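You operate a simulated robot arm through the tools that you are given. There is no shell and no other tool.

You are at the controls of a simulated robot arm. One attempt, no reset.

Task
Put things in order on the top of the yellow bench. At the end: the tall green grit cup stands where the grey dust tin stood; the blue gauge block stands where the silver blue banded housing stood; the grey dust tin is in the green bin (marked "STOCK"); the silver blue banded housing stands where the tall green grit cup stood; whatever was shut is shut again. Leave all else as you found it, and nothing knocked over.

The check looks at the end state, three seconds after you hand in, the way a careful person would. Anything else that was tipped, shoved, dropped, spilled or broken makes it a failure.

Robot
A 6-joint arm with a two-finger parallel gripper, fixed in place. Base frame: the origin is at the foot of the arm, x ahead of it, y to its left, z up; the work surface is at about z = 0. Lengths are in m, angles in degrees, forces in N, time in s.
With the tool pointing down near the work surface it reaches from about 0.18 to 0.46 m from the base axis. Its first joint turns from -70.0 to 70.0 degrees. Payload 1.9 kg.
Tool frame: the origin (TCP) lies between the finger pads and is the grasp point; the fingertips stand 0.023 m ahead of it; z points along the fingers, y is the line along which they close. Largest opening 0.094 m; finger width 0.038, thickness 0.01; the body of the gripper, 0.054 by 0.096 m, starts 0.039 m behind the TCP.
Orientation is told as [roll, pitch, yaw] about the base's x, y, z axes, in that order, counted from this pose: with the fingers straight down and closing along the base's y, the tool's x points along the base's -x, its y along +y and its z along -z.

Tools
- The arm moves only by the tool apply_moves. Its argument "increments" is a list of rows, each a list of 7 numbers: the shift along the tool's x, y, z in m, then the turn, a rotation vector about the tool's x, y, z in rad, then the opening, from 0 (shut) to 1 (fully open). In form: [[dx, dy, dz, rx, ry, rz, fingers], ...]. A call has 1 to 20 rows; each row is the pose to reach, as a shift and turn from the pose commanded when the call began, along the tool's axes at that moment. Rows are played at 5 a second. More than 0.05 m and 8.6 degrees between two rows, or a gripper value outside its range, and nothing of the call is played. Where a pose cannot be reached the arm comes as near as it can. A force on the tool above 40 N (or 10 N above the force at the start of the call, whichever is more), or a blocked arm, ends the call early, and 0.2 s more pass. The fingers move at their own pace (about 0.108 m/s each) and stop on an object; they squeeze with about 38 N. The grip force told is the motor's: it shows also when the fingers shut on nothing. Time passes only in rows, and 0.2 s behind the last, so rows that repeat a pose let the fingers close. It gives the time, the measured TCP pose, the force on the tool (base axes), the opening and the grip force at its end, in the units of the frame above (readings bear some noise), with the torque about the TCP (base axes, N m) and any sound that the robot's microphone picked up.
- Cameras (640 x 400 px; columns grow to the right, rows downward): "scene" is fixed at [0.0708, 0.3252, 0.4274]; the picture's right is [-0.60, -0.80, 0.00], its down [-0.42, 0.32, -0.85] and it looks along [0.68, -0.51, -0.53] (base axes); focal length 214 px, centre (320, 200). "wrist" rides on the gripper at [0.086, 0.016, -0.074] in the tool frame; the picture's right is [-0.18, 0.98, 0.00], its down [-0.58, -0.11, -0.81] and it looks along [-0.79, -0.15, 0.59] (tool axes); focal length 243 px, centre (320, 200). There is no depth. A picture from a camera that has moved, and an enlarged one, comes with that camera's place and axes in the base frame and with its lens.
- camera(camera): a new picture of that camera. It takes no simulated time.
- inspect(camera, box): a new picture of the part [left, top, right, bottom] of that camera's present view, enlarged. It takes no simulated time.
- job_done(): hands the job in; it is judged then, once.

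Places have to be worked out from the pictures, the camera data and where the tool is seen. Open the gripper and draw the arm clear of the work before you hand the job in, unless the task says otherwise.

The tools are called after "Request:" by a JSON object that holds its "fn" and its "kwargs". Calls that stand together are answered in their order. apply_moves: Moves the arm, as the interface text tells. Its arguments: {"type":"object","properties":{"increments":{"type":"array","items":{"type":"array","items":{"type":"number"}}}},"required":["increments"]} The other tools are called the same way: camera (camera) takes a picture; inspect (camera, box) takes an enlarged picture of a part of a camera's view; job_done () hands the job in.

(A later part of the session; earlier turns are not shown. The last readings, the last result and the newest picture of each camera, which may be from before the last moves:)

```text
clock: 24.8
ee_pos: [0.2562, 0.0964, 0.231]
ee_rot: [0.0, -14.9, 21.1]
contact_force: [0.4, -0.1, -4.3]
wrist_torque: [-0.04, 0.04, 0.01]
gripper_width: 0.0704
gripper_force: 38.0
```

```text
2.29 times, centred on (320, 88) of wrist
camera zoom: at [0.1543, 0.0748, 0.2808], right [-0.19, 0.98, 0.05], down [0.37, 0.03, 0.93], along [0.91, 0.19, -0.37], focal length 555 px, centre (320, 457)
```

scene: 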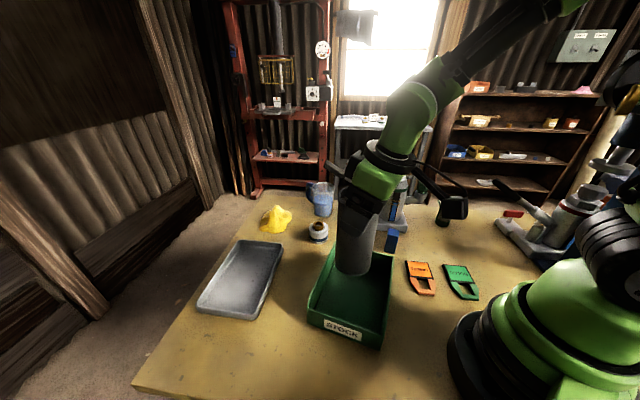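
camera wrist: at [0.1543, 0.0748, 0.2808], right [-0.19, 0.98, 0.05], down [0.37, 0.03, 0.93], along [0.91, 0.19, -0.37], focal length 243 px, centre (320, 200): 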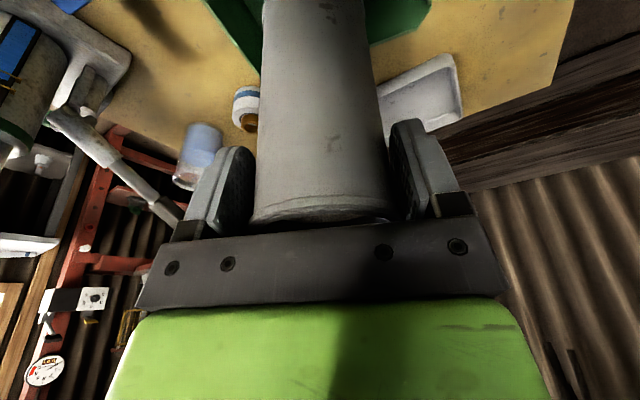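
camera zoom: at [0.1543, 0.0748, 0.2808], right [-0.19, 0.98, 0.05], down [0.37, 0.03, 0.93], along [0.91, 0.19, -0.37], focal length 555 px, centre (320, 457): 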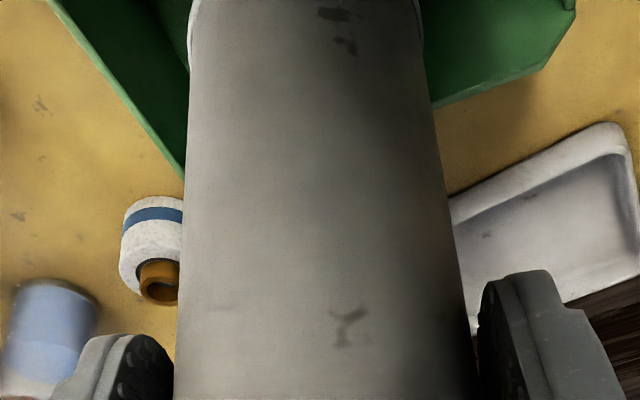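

The tin's base is at about (0.259, 0.106), well inside the bin walls. I lower it 9.2 cm, stopping just above the bin floor.

Request:
{"fn": "apply_moves", "kwargs": {"increments": [[0.0052, 0, 0.0193, 0, 0, 0, 0], [0.0104, 0, 0.0386, 0, 0, 0, 0], [0.0155, 0, 0.058, 0, 0, 0, 0], [0.0207, 0, 0.0773, 0, 0, 0, 0], [0.0238, 0, 0.0889, 0, 0, 0, 0], [0.0238, 0, 0.0889, 0, 0, 0, 0]]}}

```text
clock: 26.2
ee_pos: [0.258, 0.0965, 0.1362]
ee_rot: [0.0, -14.8, 21.1]
contact_force: [-0.3, 0.3, -4.4]
wrist_torque: [0.0, 0.03, 0.02]
gripper_width: 0.0703
gripper_force: 37.8
```

Still hanging freely at about −4.4 N. I lower in 2 mm steps, watching for the weight to transfer.

Request:
{"fn": "apply_moves", "kwargs": {"increments": [[0.0005, 0, 0.0019, 0, 0, 0, 0], [0.001, 0, 0.0039, 0, 0, 0, 0], [0.0015, 0, 0.0058, 0, 0, 0, 0]]}}

```text
clock: 27.0
ee_pos: [0.2568, 0.0983, 0.1331]
ee_rot: [0.0, -15.1, 21.1]
contact_force: [-3.8, -6.6, 24.7]
wrist_torque: [-0.2, 0.02, -0.01]
gripper_width: 0.0707
gripper_force: 37.8
```

The tin touched the bin floor (24.7 N upward). I ease back 1.5 mm so it isn't pressed, and check.

Request:
{"fn": "apply_moves", "kwargs": {"increments": [[-0.0005, 0, -0.0019, 0, 0, 0, 0], [-0.0005, 0, -0.0019, 0, 0, 0, 0]]}}

Request:
{"fn": "inspect", "kwargs": {"camera": "scene", "box": [290, 180, 420, 350]}}

```text
clock: 27.6
ee_pos: [0.2556, 0.0962, 0.1335]
ee_rot: [-0.2, -14.7, 21.0]
contact_force: [0.6, 0.8, -2.8]
wrist_torque: [0.02, -0.08, 0.01]
gripper_width: 0.0708
gripper_force: 38.1
```

```text
2.35 times, centred on (355, 265) of scene
camera zoom: at [0.0708, 0.3252, 0.4274], right [-0.6, -0.8, 0.0], down [-0.42, 0.32, -0.85], along [0.68, -0.51, -0.53], focal length 505 px, centre (238, 47)
```

zoom: 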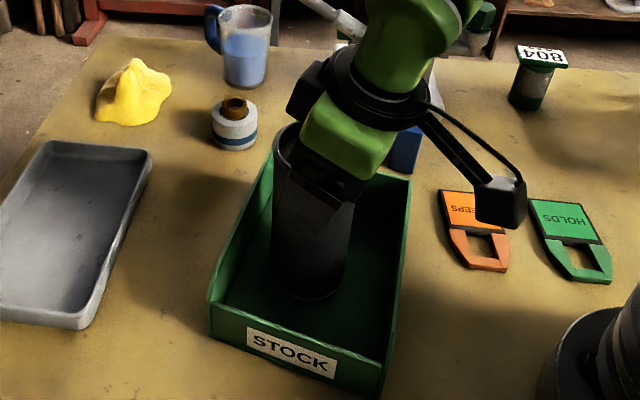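

The tin stands in the bin with most of its weight on the floor. I open the gripper.

Request:
{"fn": "apply_moves", "kwargs": {"increments": [[0, 0, 0, 0, 0, 0, 0.85], [0, 0, 0, 0, 0, 0, 1], [0, 0, 0, 0, 0, 0, 1]]}}

Request:
{"fn": "camera", "kwargs": {"camera": "wrist"}}

```text
clock: 28.4
ee_pos: [0.2561, 0.0973, 0.1343]
ee_rot: [-0.1, -14.9, 21.1]
contact_force: [-0.1, 0.5, -0.1]
wrist_torque: [0.0, -0.01, 0.03]
gripper_width: 0.0939
gripper_force: 0.1
```

```text
taken
camera wrist: at [0.1538, 0.0762, 0.183], right [-0.19, 0.98, 0.05], down [0.37, 0.03, 0.93], along [0.91, 0.19, -0.37], focal length 243 px, centre (320, 200)
```

wrist: 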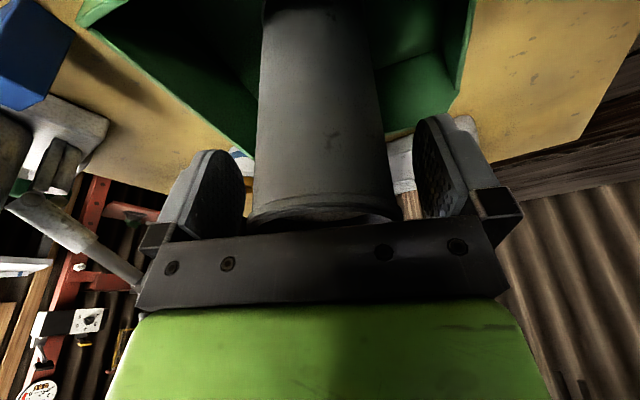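

Released and the tin stays upright. I withdraw straight up 12 cm, then look.

Request:
{"fn": "apply_moves", "kwargs": {"increments": [[-0.0052, 0, -0.0193, 0, 0, 0, 1], [-0.0104, 0, -0.0386, 0, 0, 0, 1], [-0.0181, 0, -0.0676, 0, 0, 0, 1], [-0.0259, 0, -0.0966, 0, 0, 0, 1], [-0.0311, 0, -0.1159, 0, 0, 0, 1]]}}

Request:
{"fn": "camera", "kwargs": {"camera": "scene"}}

```text
clock: 29.6
ee_pos: [0.2567, 0.0979, 0.2539]
ee_rot: [0.1, -15.0, 21.1]
contact_force: [0.3, 0.2, -0.3]
wrist_torque: [-0.04, 0.0, 0.0]
gripper_width: 0.0939
gripper_force: 0.1
```

```text
taken
```

scene: 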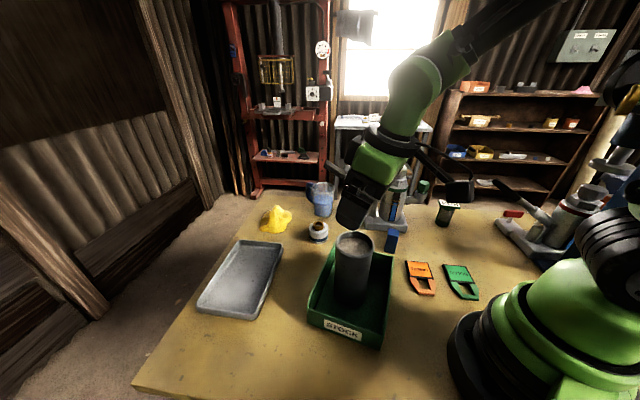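

The tin stands in the bin. Now I swing at this safe height (tips 0.23, above the jack's top at about 0.21) to a viewing point in front of the green grit cup.

Request:
{"fn": "apply_moves", "kwargs": {"increments": [[0.0168, -0.0282, -0.0045, 0.0318, 0, 0.1187, 1], [0.0336, -0.0563, -0.009, 0.0636, 0, 0.2374, 1], [0.0503, -0.0845, -0.0135, 0.0955, 0, 0.3561, 1], [0.0671, -0.1127, -0.018, 0.1273, 0, 0.4748, 1], [0.0839, -0.1408, -0.0225, 0.1591, 0, 0.5935, 1], [0.1007, -0.169, -0.027, 0.1909, 0, 0.7122, 1], [0.1175, -0.1972, -0.0315, 0.2227, 0, 0.8309, 1], [0.1342, -0.2254, -0.036, 0.2546, 0, 0.9496, 1], [0.151, -0.2535, -0.0405, 0.2864, 0, 1.0683, 1], [0.1678, -0.2817, -0.045, 0.3182, 0, 1.187, 1], [0.1678, -0.2817, -0.045, 0.3182, 0, 1.187, 1]]}}

Request:
{"fn": "camera", "kwargs": {"camera": "wrist"}}

Request:
{"fn": "inspect", "kwargs": {"camera": "scene", "box": [230, 200, 430, 360]}}

```text
clock: 32.0
ee_pos: [0.1969, -0.2301, 0.2555]
ee_rot: [-0.1, -14.9, -49.2]
contact_force: [0.0, 0.0, -0.5]
wrist_torque: [0.01, 0.01, 0.03]
gripper_width: 0.0938
gripper_force: 0.0
```

```text
taken
camera wrist: at [0.1409, -0.1407, 0.3055], right [0.86, 0.51, 0.05], down [0.15, -0.34, 0.93], along [0.49, -0.79, -0.37], focal length 243 px, centre (320, 200)
```

wrist: 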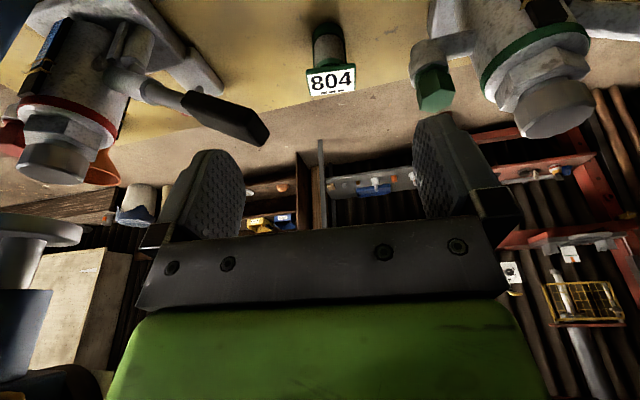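

```text
2.50 times, centred on (330, 280) of scene
camera zoom: at [0.0708, 0.3252, 0.4274], right [-0.6, -0.8, 0.0], down [-0.42, 0.32, -0.85], along [0.68, -0.51, -0.53], focal length 536 px, centre (295, 0)
```

zoom: 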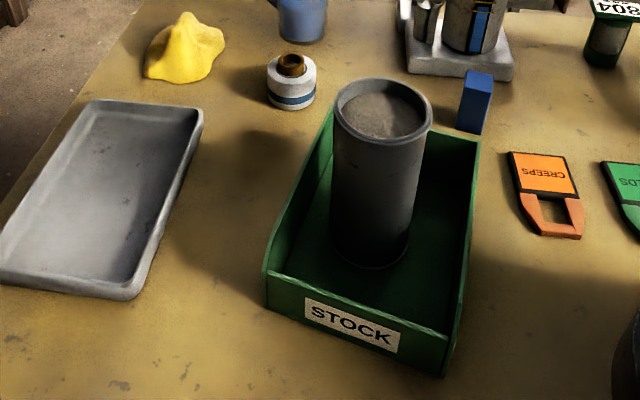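

Jack 2's black handle reaches toward the cup on the left and jack 1's green knob is on the right, so I need their exact places. I enlarge both views.

Request:
{"fn": "inspect", "kwargs": {"camera": "wrist", "box": [90, 10, 290, 160]}}

Request:
{"fn": "inspect", "kwargs": {"camera": "wrist", "box": [280, 0, 480, 150]}}

Request:
{"fn": "inspect", "kwargs": {"camera": "scene", "box": [420, 150, 580, 270]}}

```text
2.67 times, centred on (190, 85) of wrist
camera zoom: at [0.1409, -0.1407, 0.3055], right [0.86, 0.51, 0.05], down [0.15, -0.34, 0.93], along [0.49, -0.79, -0.37], focal length 647 px, centre (667, 507)
```

zoom: 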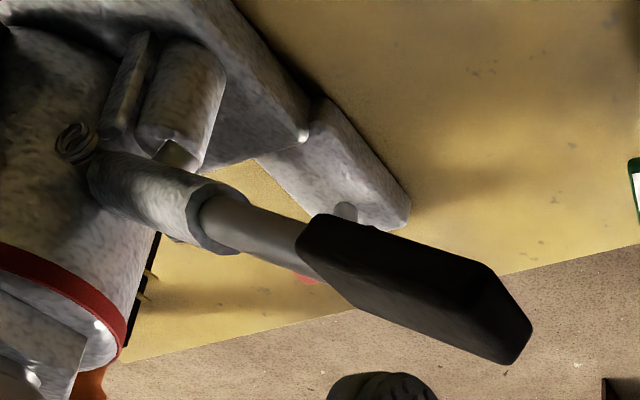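

```text
2.67 times, centred on (380, 75) of wrist
camera zoom: at [0.1409, -0.1407, 0.3055], right [0.86, 0.51, 0.05], down [0.15, -0.34, 0.93], along [0.49, -0.79, -0.37], focal length 647 px, centre (160, 533)
```

zoom: 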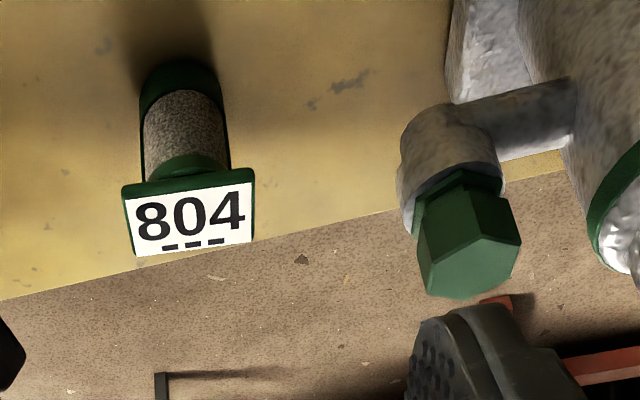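

```text
3.33 times, centred on (500, 210) of scene
camera zoom: at [0.0708, 0.3252, 0.4274], right [-0.6, -0.8, 0.0], down [-0.42, 0.32, -0.85], along [0.68, -0.51, -0.53], focal length 715 px, centre (-280, 167)
```

zoom: 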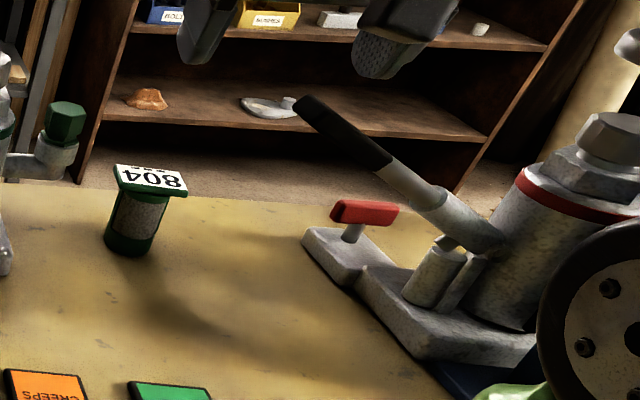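

By triangulation, jack 2's handle tip is at about (0.188, −0.29, 0.193) and jack 1's knob at about (0.32, −0.23, 0.14); the cup is at (0.271, −0.311) with its plate's long axis near 37°. A tilted gripper would come too near the handle, so I bring the tool upright with yaw −52° and move above the cup, staying at z ≈ 0.245.

Request:
{"fn": "apply_moves", "kwargs": {"increments": [[0, 0, 0, 0.0064, 0.131, 0.0236, 1], [0, 0, 0, 0.0127, 0.262, 0.0472, 1], [-0.0305, 0.0013, 0.0118, 0.0127, 0.262, 0.0472, 1], [-0.061, 0.0026, 0.0236, 0.0127, 0.262, 0.0472, 1], [-0.0916, 0.0039, 0.0354, 0.0127, 0.262, 0.0472, 1], [-0.0916, 0.0039, 0.0354, 0.0127, 0.262, 0.0472, 1]]}}

Request:
{"fn": "camera", "kwargs": {"camera": "wrist"}}

Request:
{"fn": "camera", "kwargs": {"camera": "scene"}}

```text
clock: 33.4
ee_pos: [0.2613, -0.297, 0.2437]
ee_rot: [-0.4, 0.1, -51.9]
contact_force: [-0.5, 0.0, -0.2]
wrist_torque: [0.03, 0.02, 0.02]
gripper_width: 0.094
gripper_force: 0.0
```

```text
taken
camera wrist: at [0.2203, -0.218, 0.3174], right [0.89, 0.46, -0.01], down [0.28, -0.52, 0.81], along [0.37, -0.72, -0.59], focal length 243 px, centre (320, 200)
```

wrist: 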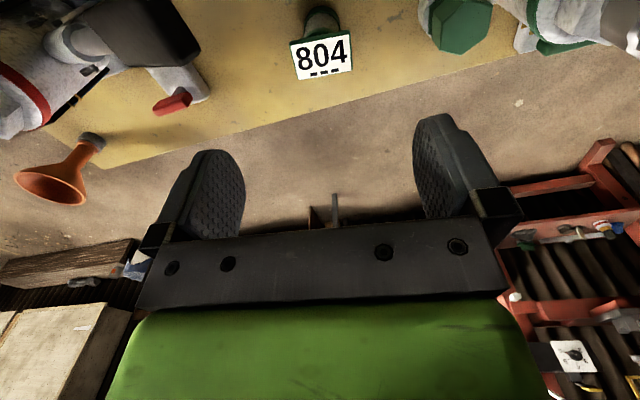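

```text
taken
```

scene: 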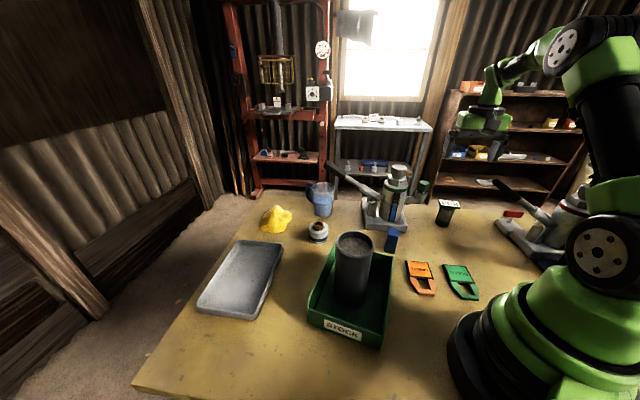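

I enlarge this new wrist view to fix the cup's plate orientation and the handle tip position from a second angle.

Request:
{"fn": "inspect", "kwargs": {"camera": "wrist", "box": [40, 0, 240, 125]}}

Request:
{"fn": "inspect", "kwargs": {"camera": "wrist", "box": [250, 0, 410, 100]}}

Request:
{"fn": "inspect", "kwargs": {"camera": "wrist", "box": [380, 0, 580, 125]}}

```text
3.20 times, centred on (140, 62) of wrist
camera zoom: at [0.2203, -0.218, 0.3174], right [0.89, 0.46, -0.01], down [0.28, -0.52, 0.81], along [0.37, -0.72, -0.59], focal length 776 px, centre (896, 640)
```

zoom: 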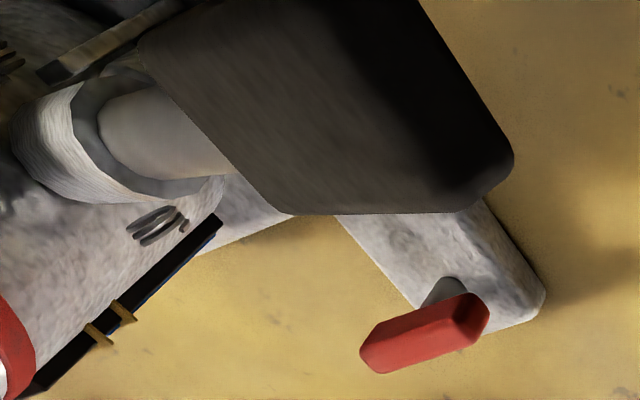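

```text
4.00 times, centred on (330, 50) of wrist
camera zoom: at [0.2203, -0.218, 0.3174], right [0.89, 0.46, -0.01], down [0.28, -0.52, 0.81], along [0.37, -0.72, -0.59], focal length 970 px, centre (280, 800)
```

zoom: 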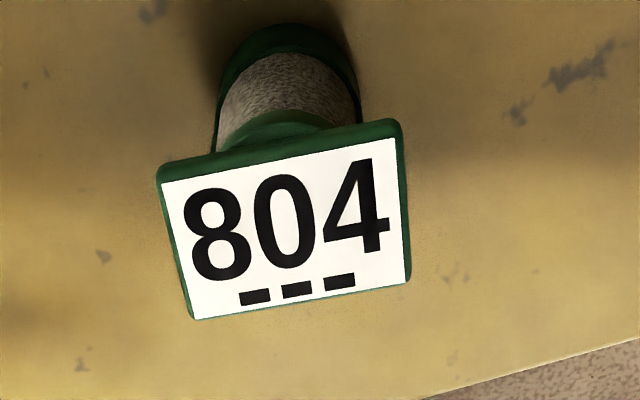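

```text
3.20 times, centred on (480, 62) of wrist
camera zoom: at [0.2203, -0.218, 0.3174], right [0.89, 0.46, -0.01], down [0.28, -0.52, 0.81], along [0.37, -0.72, -0.59], focal length 776 px, centre (-192, 640)
```

zoom: 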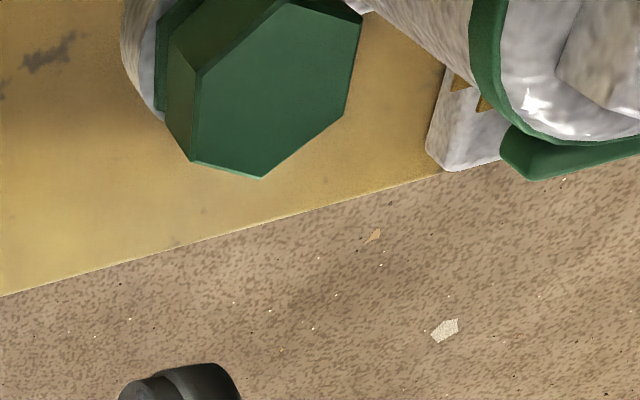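

Two wrist views agree: handle tip (0.19, −0.296, 0.19), cup (0.2695, −0.312), plate 57 × 36 mm with its long axis at 37°, so yaw −52.6° lines the fingers up with it. I shift to a point 7 mm short of the cup's centre and lower to z ≈ 0.15 as a first stage.

Request:
{"fn": "apply_moves", "kwargs": {"increments": [[-0.0098, -0.0027, 0.0, -0.007, 0, 0.012, 1], [-0.0098, -0.0027, 0.03, -0.007, 0, 0.012, 1], [-0.0098, -0.0027, 0.06, -0.007, 0, 0.012, 1], [-0.0098, -0.0027, 0.092, -0.007, 0, 0.012, 1], [-0.0098, -0.0027, 0.092, -0.007, 0, 0.012, 1]]}}

Request:
{"fn": "camera", "kwargs": {"camera": "wrist"}}

Request:
{"fn": "inspect", "kwargs": {"camera": "scene", "box": [400, 100, 560, 240]}}

```text
clock: 34.6
ee_pos: [0.2671, -0.3061, 0.1505]
ee_rot: [0.0, 0.2, -52.7]
contact_force: [0.3, 0.3, -0.2]
wrist_torque: [0.04, -0.04, -0.03]
gripper_width: 0.094
gripper_force: 0.1
```

```text
taken
camera wrist: at [0.2259, -0.2273, 0.2257], right [0.89, 0.45, 0.0], down [0.27, -0.53, 0.81], along [0.36, -0.72, -0.59], focal length 243 px, centre (320, 200)
```

wrist: 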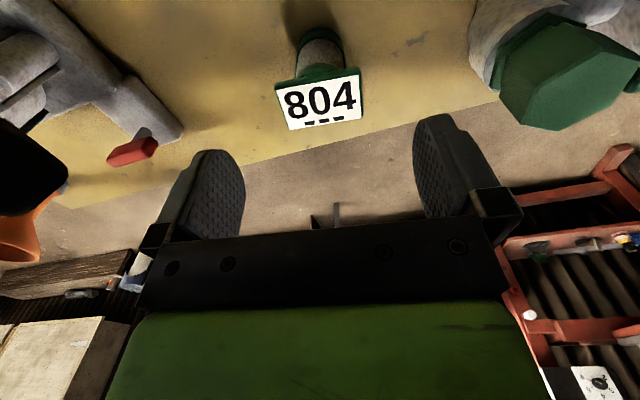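

```text
2.86 times, centred on (480, 170) of scene
camera zoom: at [0.0708, 0.3252, 0.4274], right [-0.6, -0.8, 0.0], down [-0.42, 0.32, -0.85], along [0.68, -0.51, -0.53], focal length 613 px, centre (-137, 286)
```

zoom: 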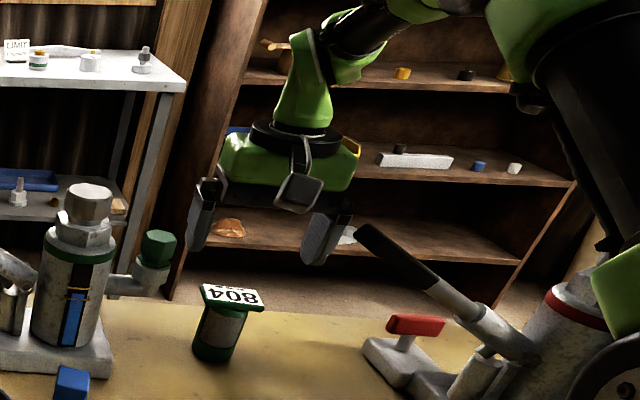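

The cup is centred in the view, and the gripper has clear gaps to the handle and knob. I correct 2.5 mm sideways and lower to z ≈ 0.072 so the pads face the plate's ends.

Request:
{"fn": "apply_moves", "kwargs": {"increments": [[0, -0.0025, 0.015, 0, 0, 0, 1], [0, -0.0025, 0.03, 0, 0, 0, 1], [0, -0.0025, 0.045, 0, 0, 0, 1], [0, -0.0025, 0.06, 0, 0, 0, 1], [0, -0.0025, 0.0785, 0, 0, 0, 1], [0, -0.0025, 0.0785, 0, 0, 0, 1]]}}

Request:
{"fn": "camera", "kwargs": {"camera": "wrist"}}

Request:
{"fn": "inspect", "kwargs": {"camera": "scene", "box": [400, 120, 540, 250]}}

```text
clock: 36.0
ee_pos: [0.2654, -0.3117, 0.0726]
ee_rot: [0.0, 0.1, -52.7]
contact_force: [0.5, 0.0, -0.5]
wrist_torque: [0.02, -0.01, 0.03]
gripper_width: 0.094
gripper_force: 0.0
```

```text
taken
camera wrist: at [0.2251, -0.2318, 0.1462], right [0.89, 0.45, 0.0], down [0.27, -0.53, 0.81], along [0.36, -0.72, -0.59], focal length 243 px, centre (320, 200)
```

wrist: 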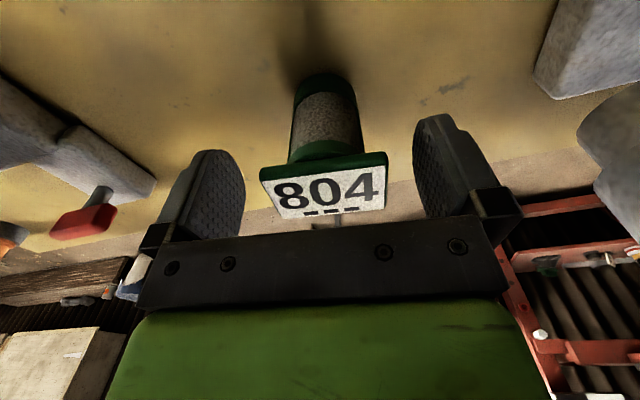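

```text
3.08 times, centred on (470, 185) of scene
camera zoom: at [0.0708, 0.3252, 0.4274], right [-0.6, -0.8, 0.0], down [-0.42, 0.32, -0.85], along [0.68, -0.51, -0.53], focal length 660 px, centre (-142, 246)
```

zoom: 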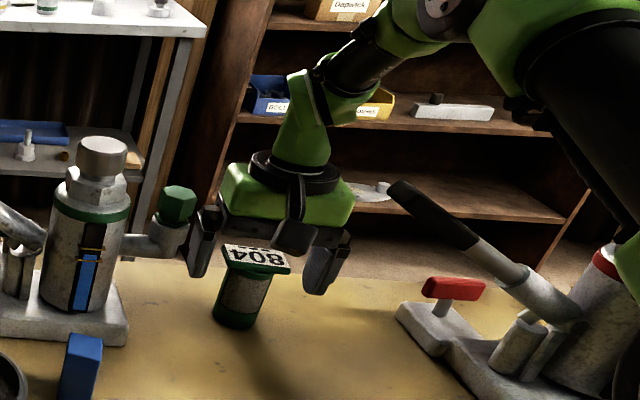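

The plate sits centred between the pads at about TCP height. I close in two stages and check the width.

Request:
{"fn": "apply_moves", "kwargs": {"increments": [[0, 0, 0, 0, 0, 0, 0.68], [0, 0, 0, 0, 0, 0, 0.68], [0, 0, 0, 0, 0, 0, 0.5], [0, 0, 0, 0, 0, 0, 0.3], [0, 0, 0, 0, 0, 0, 0.0], [0, 0, 0, 0, 0, 0, 0.0]]}}

Request:
{"fn": "camera", "kwargs": {"camera": "wrist"}}

Request:
{"fn": "inspect", "kwargs": {"camera": "scene", "box": [400, 120, 540, 250]}}

```text
clock: 37.4
ee_pos: [0.2651, -0.3105, 0.0715]
ee_rot: [0.0, 0.1, -52.8]
contact_force: [1.8, 1.6, 3.2]
wrist_torque: [0.02, -0.02, -0.01]
gripper_width: 0.0557
gripper_force: 38.4
```

```text
taken
camera wrist: at [0.2252, -0.2318, 0.1465], right [0.89, 0.45, 0.0], down [0.27, -0.53, 0.81], along [0.36, -0.72, -0.59], focal length 243 px, centre (320, 200)
```

wrist: 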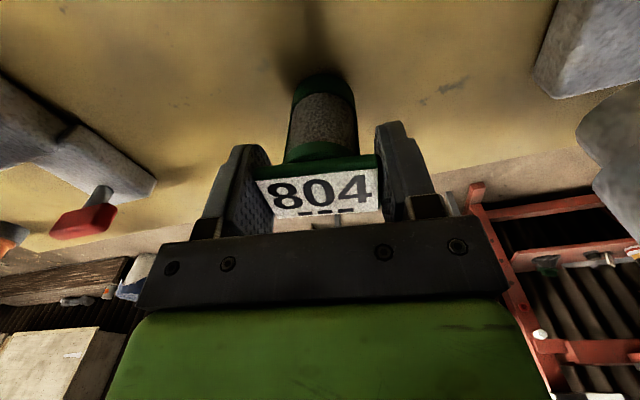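

```text
3.08 times, centred on (470, 185) of scene
camera zoom: at [0.0708, 0.3252, 0.4274], right [-0.6, -0.8, 0.0], down [-0.42, 0.32, -0.85], along [0.68, -0.51, -0.53], focal length 660 px, centre (-142, 246)
```

zoom: 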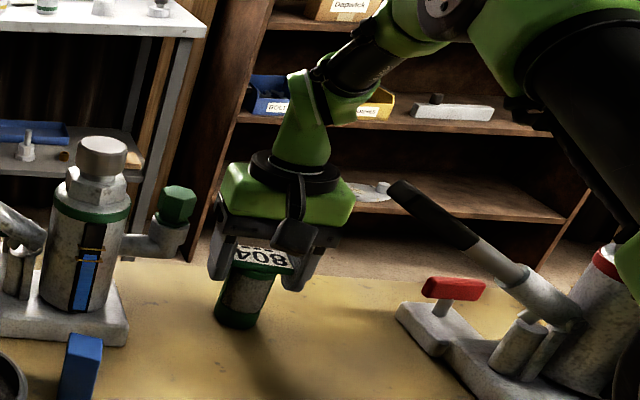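

The pads hold the plate at 55.7 mm. I lift 2 cm to see whether the whole cup comes along.

Request:
{"fn": "apply_moves", "kwargs": {"increments": [[0, 0, -0.005, 0, 0, 0, 0], [0, 0, -0.01, 0, 0, 0, 0], [0, 0, -0.02, 0, 0, 0, 0], [0, 0, -0.02, 0, 0, 0, 0]]}}

Request:
{"fn": "camera", "kwargs": {"camera": "wrist"}}

Request:
{"fn": "inspect", "kwargs": {"camera": "scene", "box": [400, 120, 540, 250]}}

```text
clock: 38.4
ee_pos: [0.265, -0.3116, 0.0913]
ee_rot: [0.1, 0.2, -52.7]
contact_force: [0.6, 0.5, -3.0]
wrist_torque: [0.0, 0.0, 0.02]
gripper_width: 0.0555
gripper_force: 37.7
```

```text
taken
camera wrist: at [0.225, -0.2318, 0.1664], right [0.89, 0.45, 0.0], down [0.27, -0.53, 0.81], along [0.36, -0.72, -0.59], focal length 243 px, centre (320, 200)
```

wrist: 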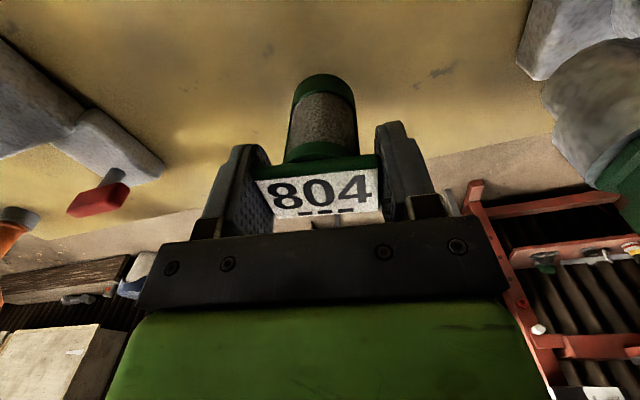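

```text
3.08 times, centred on (470, 185) of scene
camera zoom: at [0.0708, 0.3252, 0.4274], right [-0.6, -0.8, 0.0], down [-0.42, 0.32, -0.85], along [0.68, -0.51, -0.53], focal length 660 px, centre (-142, 246)
```

zoom: 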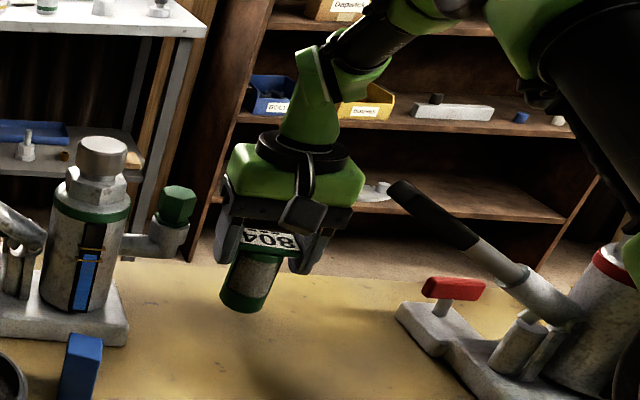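

The whole cup came up level (about 3 N). I lift it to z ≈ 0.25, clear of the handle and the jack.

Request:
{"fn": "apply_moves", "kwargs": {"increments": [[0, 0, -0.03, 0, 0, 0, 0], [0, 0, -0.06, 0, 0, 0, 0], [0, 0, -0.09, 0, 0, 0, 0], [0, 0, -0.12, 0, 0, 0, 0], [0, 0, -0.15, 0, 0, 0, 0], [0, 0, -0.157, 0, 0, 0, 0]]}}

Request:
{"fn": "camera", "kwargs": {"camera": "wrist"}}

```text
clock: 39.8
ee_pos: [0.2661, -0.3102, 0.2485]
ee_rot: [0.1, 0.2, -52.7]
contact_force: [0.1, 0.0, -3.7]
wrist_torque: [-0.02, 0.0, -0.01]
gripper_width: 0.0555
gripper_force: 37.7
```

```text
taken
camera wrist: at [0.2252, -0.2305, 0.3231], right [0.89, 0.45, 0.0], down [0.27, -0.53, 0.81], along [0.36, -0.72, -0.59], focal length 243 px, centre (320, 200)
```

wrist: 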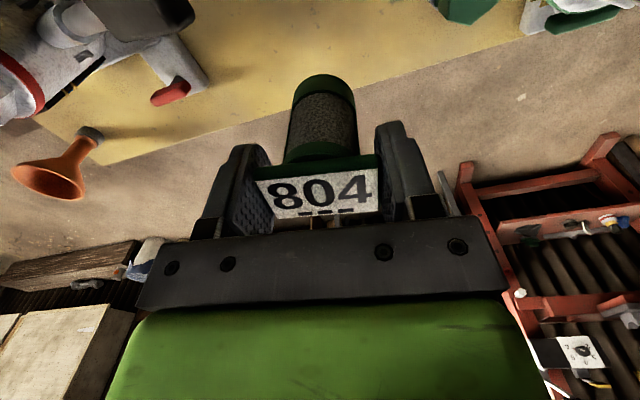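

The cup hangs level in the gripper. I swing back over the middle, keeping a path well inside of the jack.

Request:
{"fn": "apply_moves", "kwargs": {"increments": [[0.0388, 0.0088, 0, 0, 0, -0.102, 0], [0.0777, 0.0175, 0, 0, 0, -0.204, 0], [0.1165, 0.0263, 0, 0, 0, -0.307, 0], [0.143, 0.0465, 0, 0, 0, -0.409, 0], [0.1695, 0.0667, 0, 0, 0, -0.511, 0], [0.196, 0.0869, 0, 0, 0, -0.613, 0], [0.2154, 0.1164, 0, 0, 0, -0.715, 0], [0.2349, 0.1459, 0, 0, 0, -0.818, 0], [0.2543, 0.1754, 0, 0, 0, -0.92, 0]]}}

Request:
{"fn": "camera", "kwargs": {"camera": "scene"}}

Request:
{"fn": "camera", "kwargs": {"camera": "wrist"}}

```text
clock: 41.8
ee_pos: [0.2495, -0.0014, 0.2513]
ee_rot: [0.0, 0.2, 0.1]
contact_force: [0.0, 0.5, -3.3]
wrist_torque: [-0.01, 0.01, 0.0]
gripper_width: 0.0558
gripper_force: 37.8
```

```text
taken
```

scene: 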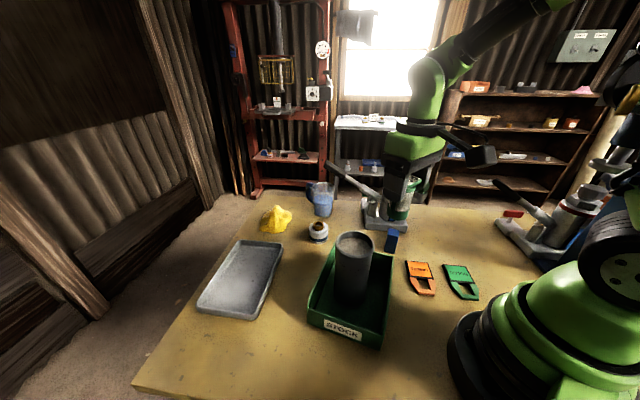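

```text
taken
camera wrist: at [0.1626, 0.0157, 0.3252], right [0.18, 0.98, 0.0], down [0.58, -0.11, 0.81], along [0.79, -0.15, -0.59], focal length 243 px, centre (320, 200)
```

wrist: 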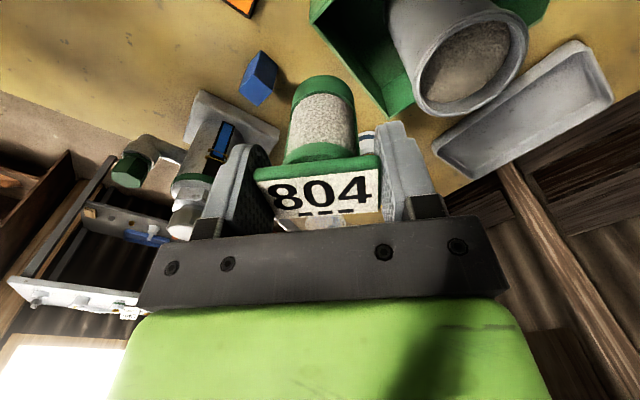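

Now on to the left side, swinging inward around the tin in the bin, to r = 0.40 in front of the tin's old spot.

Request:
{"fn": "apply_moves", "kwargs": {"increments": [[0.018, 0.0333, 0, 0, 0, -0.0995, 0], [0.036, 0.0667, 0, 0, 0, -0.199, 0], [0.054, 0.1, 0, 0, 0, -0.2985, 0], [0.0523, 0.14, 0, 0, 0, -0.398, 0], [0.0507, 0.18, 0, 0, 0, -0.4975, 0], [0.049, 0.22, 0, 0, 0, -0.597, 0], [0.0323, 0.2508, 0, 0, 0, -0.6965, 0], [0.0157, 0.2816, 0, 0, 0, -0.796, 0], [-0.001, 0.3123, 0, 0, 0, -0.895, 0], [-0.001, 0.3123, 0, 0, 0, -0.895, 0]]}}

Request:
{"fn": "camera", "kwargs": {"camera": "scene"}}

Request:
{"fn": "camera", "kwargs": {"camera": "wrist"}}

```text
clock: 44.0
ee_pos: [0.2515, 0.3097, 0.25]
ee_rot: [0.2, 0.1, 51.4]
contact_force: [-0.3, 0.1, -3.8]
wrist_torque: [-0.03, -0.01, 0.0]
gripper_width: 0.0556
gripper_force: 38.3
```

```text
taken
```

scene: 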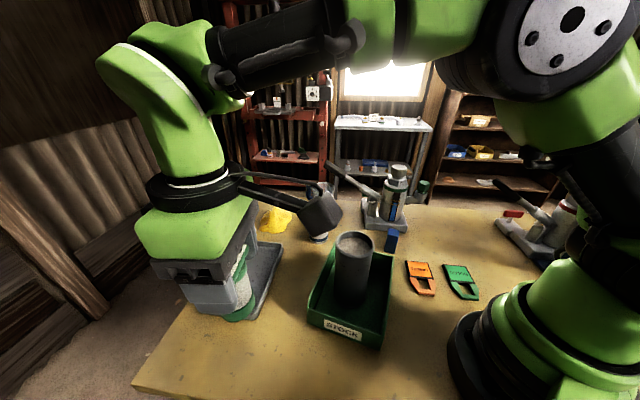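

```text
taken
camera wrist: at [0.1843, 0.2531, 0.3249], right [-0.65, 0.76, 0.0], down [0.45, 0.39, 0.81], along [0.61, 0.53, -0.59], focal length 243 px, centre (320, 200)
```

wrist: 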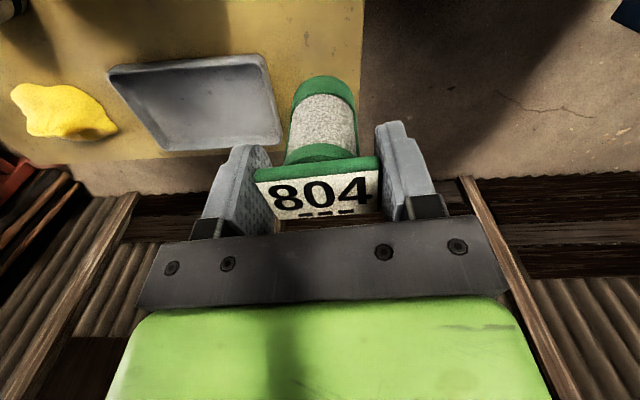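

I'm in front of the spot with the cup level. I lower to z ≈ 0.105 here, then move outward with a slight 4° tilt, which keeps the arm inside its reach.

Request:
{"fn": "apply_moves", "kwargs": {"increments": [[0, 0, 0.03, 0, 0, 0, 0], [0, 0, 0.06, 0, 0, 0, 0], [0, 0, 0.09, 0, 0, 0, 0], [0, 0, 0.12, 0, 0, 0, 0], [0, 0, 0.145, 0, 0, 0, 0], [-0.015, 0.0005, 0.145, 0, -0.035, 0, 0], [-0.03, 0.001, 0.145, 0, -0.07, 0, 0], [-0.045, 0.0013, 0.145, 0, -0.07, 0, 0], [-0.056, 0.0016, 0.145, 0, -0.07, 0, 0], [-0.056, 0.0016, 0.145, 0, -0.07, 0, 0]]}}

Request:
{"fn": "camera", "kwargs": {"camera": "wrist"}}

Request:
{"fn": "inspect", "kwargs": {"camera": "scene", "box": [100, 220, 310, 400]}}

```text
clock: 46.2
ee_pos: [0.2852, 0.3562, 0.1027]
ee_rot: [0.1, -4.0, 51.3]
contact_force: [0.0, 0.2, -3.6]
wrist_torque: [-0.04, -0.02, 0.03]
gripper_width: 0.0557
gripper_force: 38.2
```

```text
taken
camera wrist: at [0.2145, 0.2952, 0.1709], right [-0.65, 0.76, 0.01], down [0.41, 0.34, 0.84], along [0.64, 0.56, -0.54], focal length 243 px, centre (320, 200)
```

wrist: 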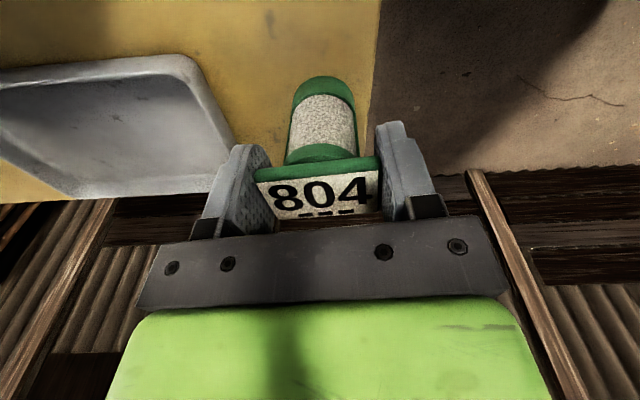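

```text
2.22 times, centred on (205, 310) of scene
camera zoom: at [0.0709, 0.3252, 0.4274], right [-0.6, -0.8, 0.0], down [-0.42, 0.32, -0.85], along [0.68, -0.51, -0.53], focal length 477 px, centre (576, -44)
```

zoom: 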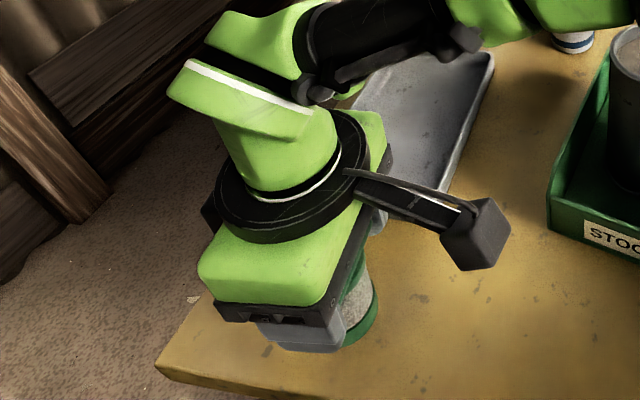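

The cup is about 3 cm above the tin's old spot. I lower 2.6 cm, then continue in small steps to contact.

Request:
{"fn": "apply_moves", "kwargs": {"increments": [[0.0007, 0, 0.01, 0, 0, 0, 0], [0.0014, 0, 0.02, 0, 0, 0, 0], [0.0018, 0, 0.026, 0, 0, 0, 0], [0.0018, 0, 0.026, 0, 0, 0, 0]]}}

Request:
{"fn": "apply_moves", "kwargs": {"increments": [[0.0001, 0, 0.0015, 0, 0, 0, 0], [0.0002, 0, 0.003, 0, 0, 0, 0], [0.0002, 0, 0.003, 0, 0, 0, 0]]}}

```text
clock: 47.2
ee_pos: [0.2859, 0.3558, 0.0769]
ee_rot: [0.1, -4.0, 51.3]
contact_force: [-0.2, 0.5, -2.9]
wrist_torque: [-0.01, 0.05, -0.02]
gripper_width: 0.0556
gripper_force: 38.2
```

```text
clock: 48.0
ee_pos: [0.2847, 0.3542, 0.0751]
ee_rot: [0.0, -4.0, 51.3]
contact_force: [-0.3, -0.5, -2.8]
wrist_torque: [-0.04, 0.03, 0.02]
gripper_width: 0.0558
gripper_force: 38.3
```

Weight is still fully on the gripper, so I continue down in 1 mm steps.

Request:
{"fn": "apply_moves", "kwargs": {"increments": [[0.0001, 0, 0.001, 0, 0, 0, 0], [0.0001, 0, 0.002, 0, 0, 0, 0], [0.0001, 0, 0.002, 0, 0, 0, 0]]}}

Request:
{"fn": "camera", "kwargs": {"camera": "wrist"}}

Request:
{"fn": "inspect", "kwargs": {"camera": "scene", "box": [100, 220, 310, 400]}}

```text
clock: 48.8
ee_pos: [0.2846, 0.3554, 0.0742]
ee_rot: [0.1, -4.0, 51.3]
contact_force: [0.0, 0.2, -2.6]
wrist_torque: [-0.01, 0.0, -0.03]
gripper_width: 0.0557
gripper_force: 37.7
```

```text
taken
camera wrist: at [0.2141, 0.2942, 0.1415], right [-0.65, 0.76, 0.01], down [0.41, 0.34, 0.84], along [0.64, 0.56, -0.54], focal length 243 px, centre (320, 200)
```

wrist: 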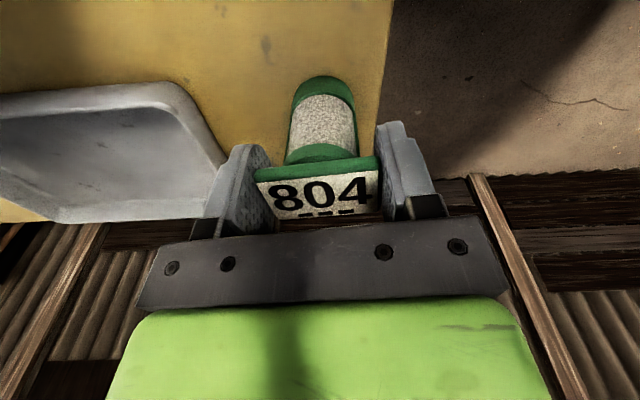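

```text
2.22 times, centred on (205, 310) of scene
camera zoom: at [0.0708, 0.3252, 0.4274], right [-0.6, -0.8, 0.0], down [-0.42, 0.32, -0.85], along [0.68, -0.51, -0.53], focal length 477 px, centre (576, -44)
```

zoom: 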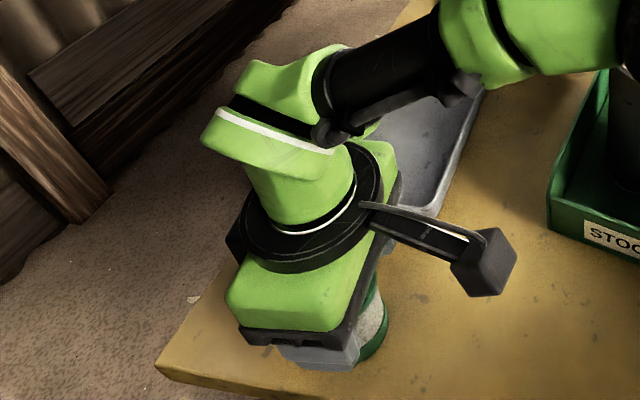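

By the camera's place the TCP is at 0.0737, so contact is expected within a millimetre. I step down 1.5 mm more.

Request:
{"fn": "apply_moves", "kwargs": {"increments": [[0, 0, 0.0008, 0, 0, 0, 0], [0.0001, 0, 0.0015, 0, 0, 0, 0], [0.0001, 0, 0.0015, 0, 0, 0, 0]]}}

```text
clock: 49.6
ee_pos: [0.2858, 0.356, 0.0733]
ee_rot: [0.2, -3.9, 51.3]
contact_force: [-0.7, -0.1, -3.8]
wrist_torque: [-0.01, 0.02, 0.01]
gripper_width: 0.0554
gripper_force: 37.9
```

Request:
{"fn": "apply_moves", "kwargs": {"increments": [[0, 0, 0.0008, 0, 0, 0, 0], [0.0001, 0, 0.0015, 0, 0, 0, 0], [0.0001, 0, 0.0015, 0, 0, 0, 0]]}}

```text
clock: 50.4
ee_pos: [0.2852, 0.356, 0.0717]
ee_rot: [0.1, -4.2, 51.3]
contact_force: [-6.9, -4.3, 23.1]
wrist_torque: [-0.53, 0.53, -0.08]
gripper_width: 0.0557
gripper_force: 38.1
```

Contact made (23 N at the inner edge of the base). I back off 1 mm and then open just enough to release it.

Request:
{"fn": "apply_moves", "kwargs": {"increments": [[-0.0001, 0, -0.001, 0, 0, 0, 0], [-0.0001, 0, -0.001, 0, 0, 0, 0]]}}

Request:
{"fn": "apply_moves", "kwargs": {"increments": [[0, 0, 0, 0, 0, 0, 0.62], [0, 0, 0, 0, 0, 0, 0.66], [0, 0, 0, 0, 0, 0, 0.72], [0, 0, 0, 0, 0, 0, 0.8], [0, 0, 0, 0, 0, 0, 0.8]]}}

Request:
{"fn": "camera", "kwargs": {"camera": "wrist"}}

Request:
{"fn": "inspect", "kwargs": {"camera": "scene", "box": [100, 220, 310, 400]}}

```text
clock: 51.0
ee_pos: [0.2851, 0.3544, 0.0703]
ee_rot: [0.0, -4.0, 51.3]
contact_force: [0.3, 4.3, 9.1]
wrist_torque: [0.2, -0.02, -0.01]
gripper_width: 0.0556
gripper_force: 38.3
```

```text
clock: 52.2
ee_pos: [0.2851, 0.3555, 0.0723]
ee_rot: [0.1, -4.0, 51.3]
contact_force: [0.4, -0.4, -0.3]
wrist_torque: [-0.06, 0.01, -0.03]
gripper_width: 0.0752
gripper_force: 0.0
```

```text
taken
camera wrist: at [0.2148, 0.2943, 0.1401], right [-0.65, 0.76, 0.01], down [0.41, 0.34, 0.84], along [0.64, 0.56, -0.53], focal length 243 px, centre (320, 200)
```

wrist: 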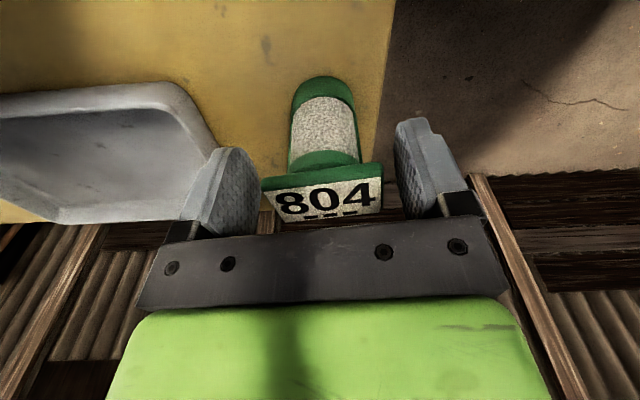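

```text
2.22 times, centred on (205, 310) of scene
camera zoom: at [0.0708, 0.3252, 0.4274], right [-0.6, -0.8, 0.0], down [-0.42, 0.32, -0.85], along [0.68, -0.51, -0.53], focal length 477 px, centre (576, -44)
```

zoom: 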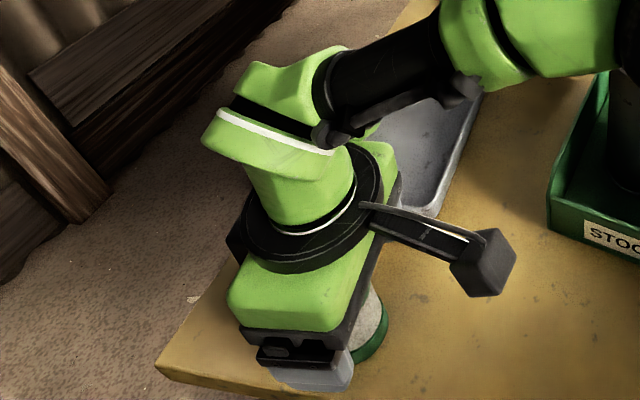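

The cup stands free on the spot. I open fully and rise straight up 10 cm, then pull inward.

Request:
{"fn": "apply_moves", "kwargs": {"increments": [[0, 0, 0, 0, 0, 0, 1], [-0.0014, 0, -0.02, 0, 0, 0, 1], [-0.0035, 0, -0.05, 0, 0, 0, 1], [-0.007, 0, -0.1, 0, 0, 0, 1], [0.033, 0, -0.103, 0, 0, 0, 1], [0.073, 0, -0.125, 0, 0, 0, 1], [0.113, 0, -0.155, 0, 0, 0, 1]]}}

Request:
{"fn": "camera", "kwargs": {"camera": "wrist"}}

Request:
{"fn": "camera", "kwargs": {"camera": "scene"}}

```text
refused: row 4 steps farther than a row can; nothing moved
```

```text
taken
camera wrist: at [0.2148, 0.2943, 0.1401], right [-0.65, 0.76, 0.01], down [0.41, 0.34, 0.84], along [0.64, 0.56, -0.53], focal length 243 px, centre (320, 200)
```

wrist: 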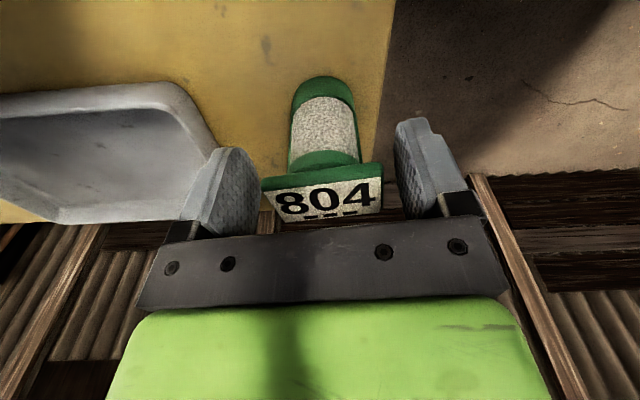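

```text
taken
```

scene: 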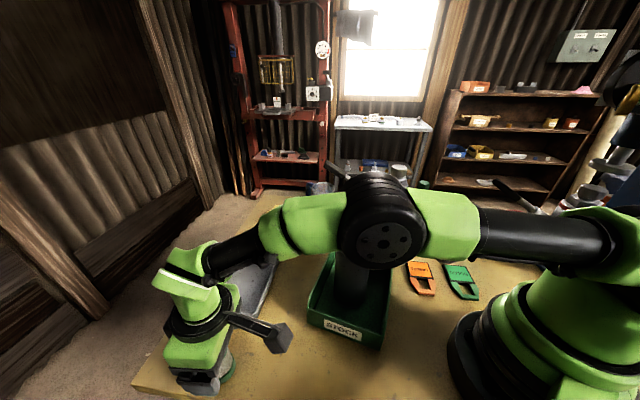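

One step was slightly over the row limit, so nothing moved. I repeat it with smaller steps.

Request:
{"fn": "apply_moves", "kwargs": {"increments": [[0, 0, 0, 0, 0, 0, 1], [-0.0014, 0, -0.02, 0, 0, 0, 1], [-0.0035, 0, -0.05, 0, 0, 0, 1], [-0.0056, 0, -0.08, 0, 0, 0, 1], [-0.007, 0, -0.1, 0, 0, 0, 1], [0.033, 0, -0.103, 0, 0, 0, 1], [0.073, 0, -0.125, 0, 0, 0, 1], [0.11, 0, -0.15, 0, 0, 0, 1]]}}

Request:
{"fn": "camera", "kwargs": {"camera": "wrist"}}

Request:
{"fn": "camera", "kwargs": {"camera": "scene"}}

```text
clock: 54.0
ee_pos: [0.2112, 0.2606, 0.2131]
ee_rot: [0.1, -4.1, 51.3]
contact_force: [0.3, 0.1, 0.4]
wrist_torque: [-0.01, 0.01, 0.02]
gripper_width: 0.094
gripper_force: 0.1
```

```text
taken
camera wrist: at [0.1411, 0.1999, 0.2808], right [-0.65, 0.76, 0.01], down [0.41, 0.34, 0.85], along [0.64, 0.56, -0.53], focal length 243 px, centre (320, 200)
```

wrist: 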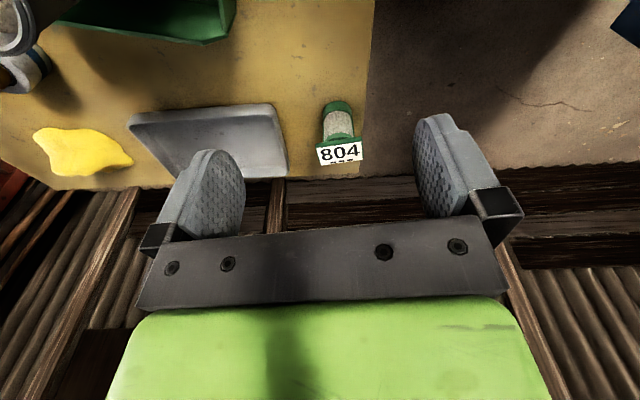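

```text
taken
```

scene: 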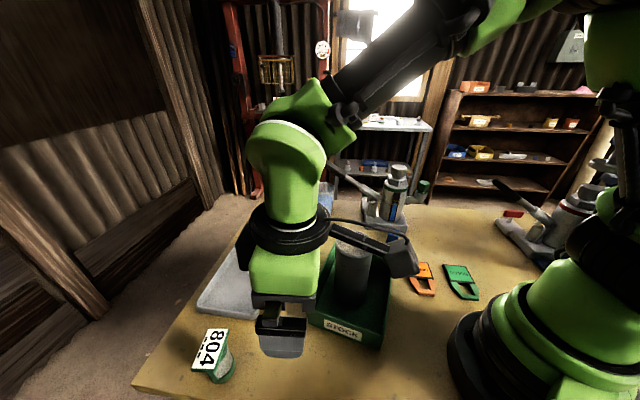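

Request:
{"fn": "inspect", "kwargs": {"camera": "scene", "box": [130, 300, 270, 400]}}

Request:
{"fn": "inspect", "kwargs": {"camera": "wrist", "box": [270, 70, 410, 170]}}

```text
4.00 times, centred on (200, 350) of scene
camera zoom: at [0.0709, 0.3252, 0.4274], right [-0.6, -0.8, 0.0], down [-0.42, 0.32, -0.85], along [0.68, -0.51, -0.53], focal length 858 px, centre (800, -400)
```

zoom: 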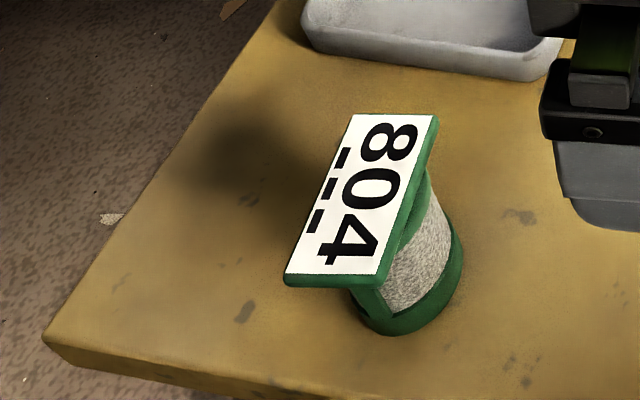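

```text
4.00 times, centred on (340, 120) of wrist
camera zoom: at [0.1411, 0.1999, 0.2808], right [-0.65, 0.76, 0.01], down [0.41, 0.34, 0.85], along [0.64, 0.56, -0.53], focal length 970 px, centre (240, 520)
```

zoom: 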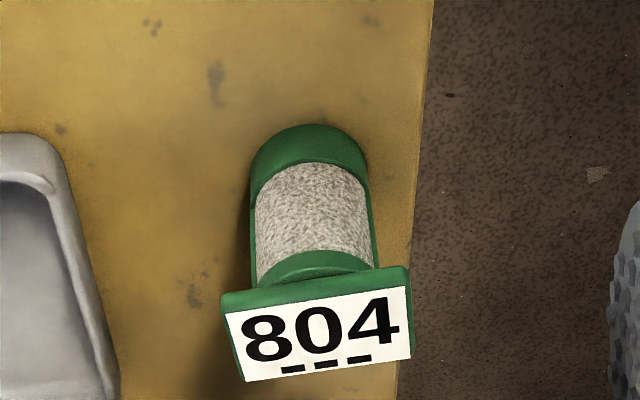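

The cup stands upright, measured at about (0.292, 0.365), which matches the tin's old spot to within a few mm. Next is the housing at about (0.451, 0.048): I swing over to r = 0.36 on its azimuth with a 5° tilt and look at it.

Request:
{"fn": "apply_moves", "kwargs": {"increments": [[0.0115, -0.0362, -0.0032, 0.0079, -0.0024, 0.1124, 1], [0.023, -0.0725, -0.0065, 0.0157, -0.0048, 0.2249, 1], [0.0345, -0.1087, -0.0097, 0.0236, -0.0072, 0.3373, 1], [0.0459, -0.1449, -0.013, 0.0314, -0.0096, 0.4497, 1], [0.0574, -0.1811, -0.0162, 0.0393, -0.012, 0.5621, 1], [0.0689, -0.2174, -0.0195, 0.0471, -0.0144, 0.6746, 1], [0.0804, -0.2536, -0.0227, 0.055, -0.0168, 0.787, 1], [0.0804, -0.2536, -0.0227, 0.055, -0.0168, 0.787, 1]]}}

Request:
{"fn": "camera", "kwargs": {"camera": "wrist"}}

Request:
{"fn": "camera", "kwargs": {"camera": "scene"}}

```text
clock: 55.8
ee_pos: [0.3589, 0.0384, 0.2302]
ee_rot: [0.5, -4.8, 6.1]
contact_force: [0.2, 0.1, 0.5]
wrist_torque: [-0.01, 0.0, 0.01]
gripper_width: 0.0939
gripper_force: 0.1
```

```text
taken
camera wrist: at [0.2645, 0.0448, 0.2969], right [0.08, 1.0, 0.02], down [0.52, -0.06, 0.85], along [0.85, -0.06, -0.52], focal length 243 px, centre (320, 200)
```

wrist: 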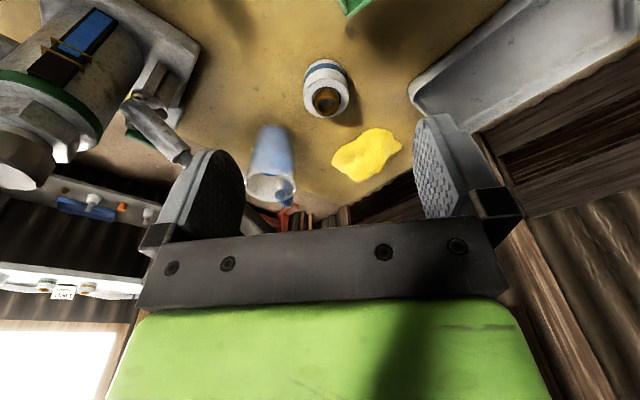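

```text
taken
```

scene: 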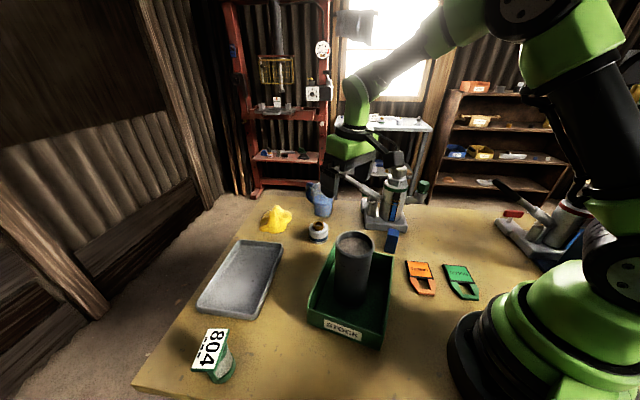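

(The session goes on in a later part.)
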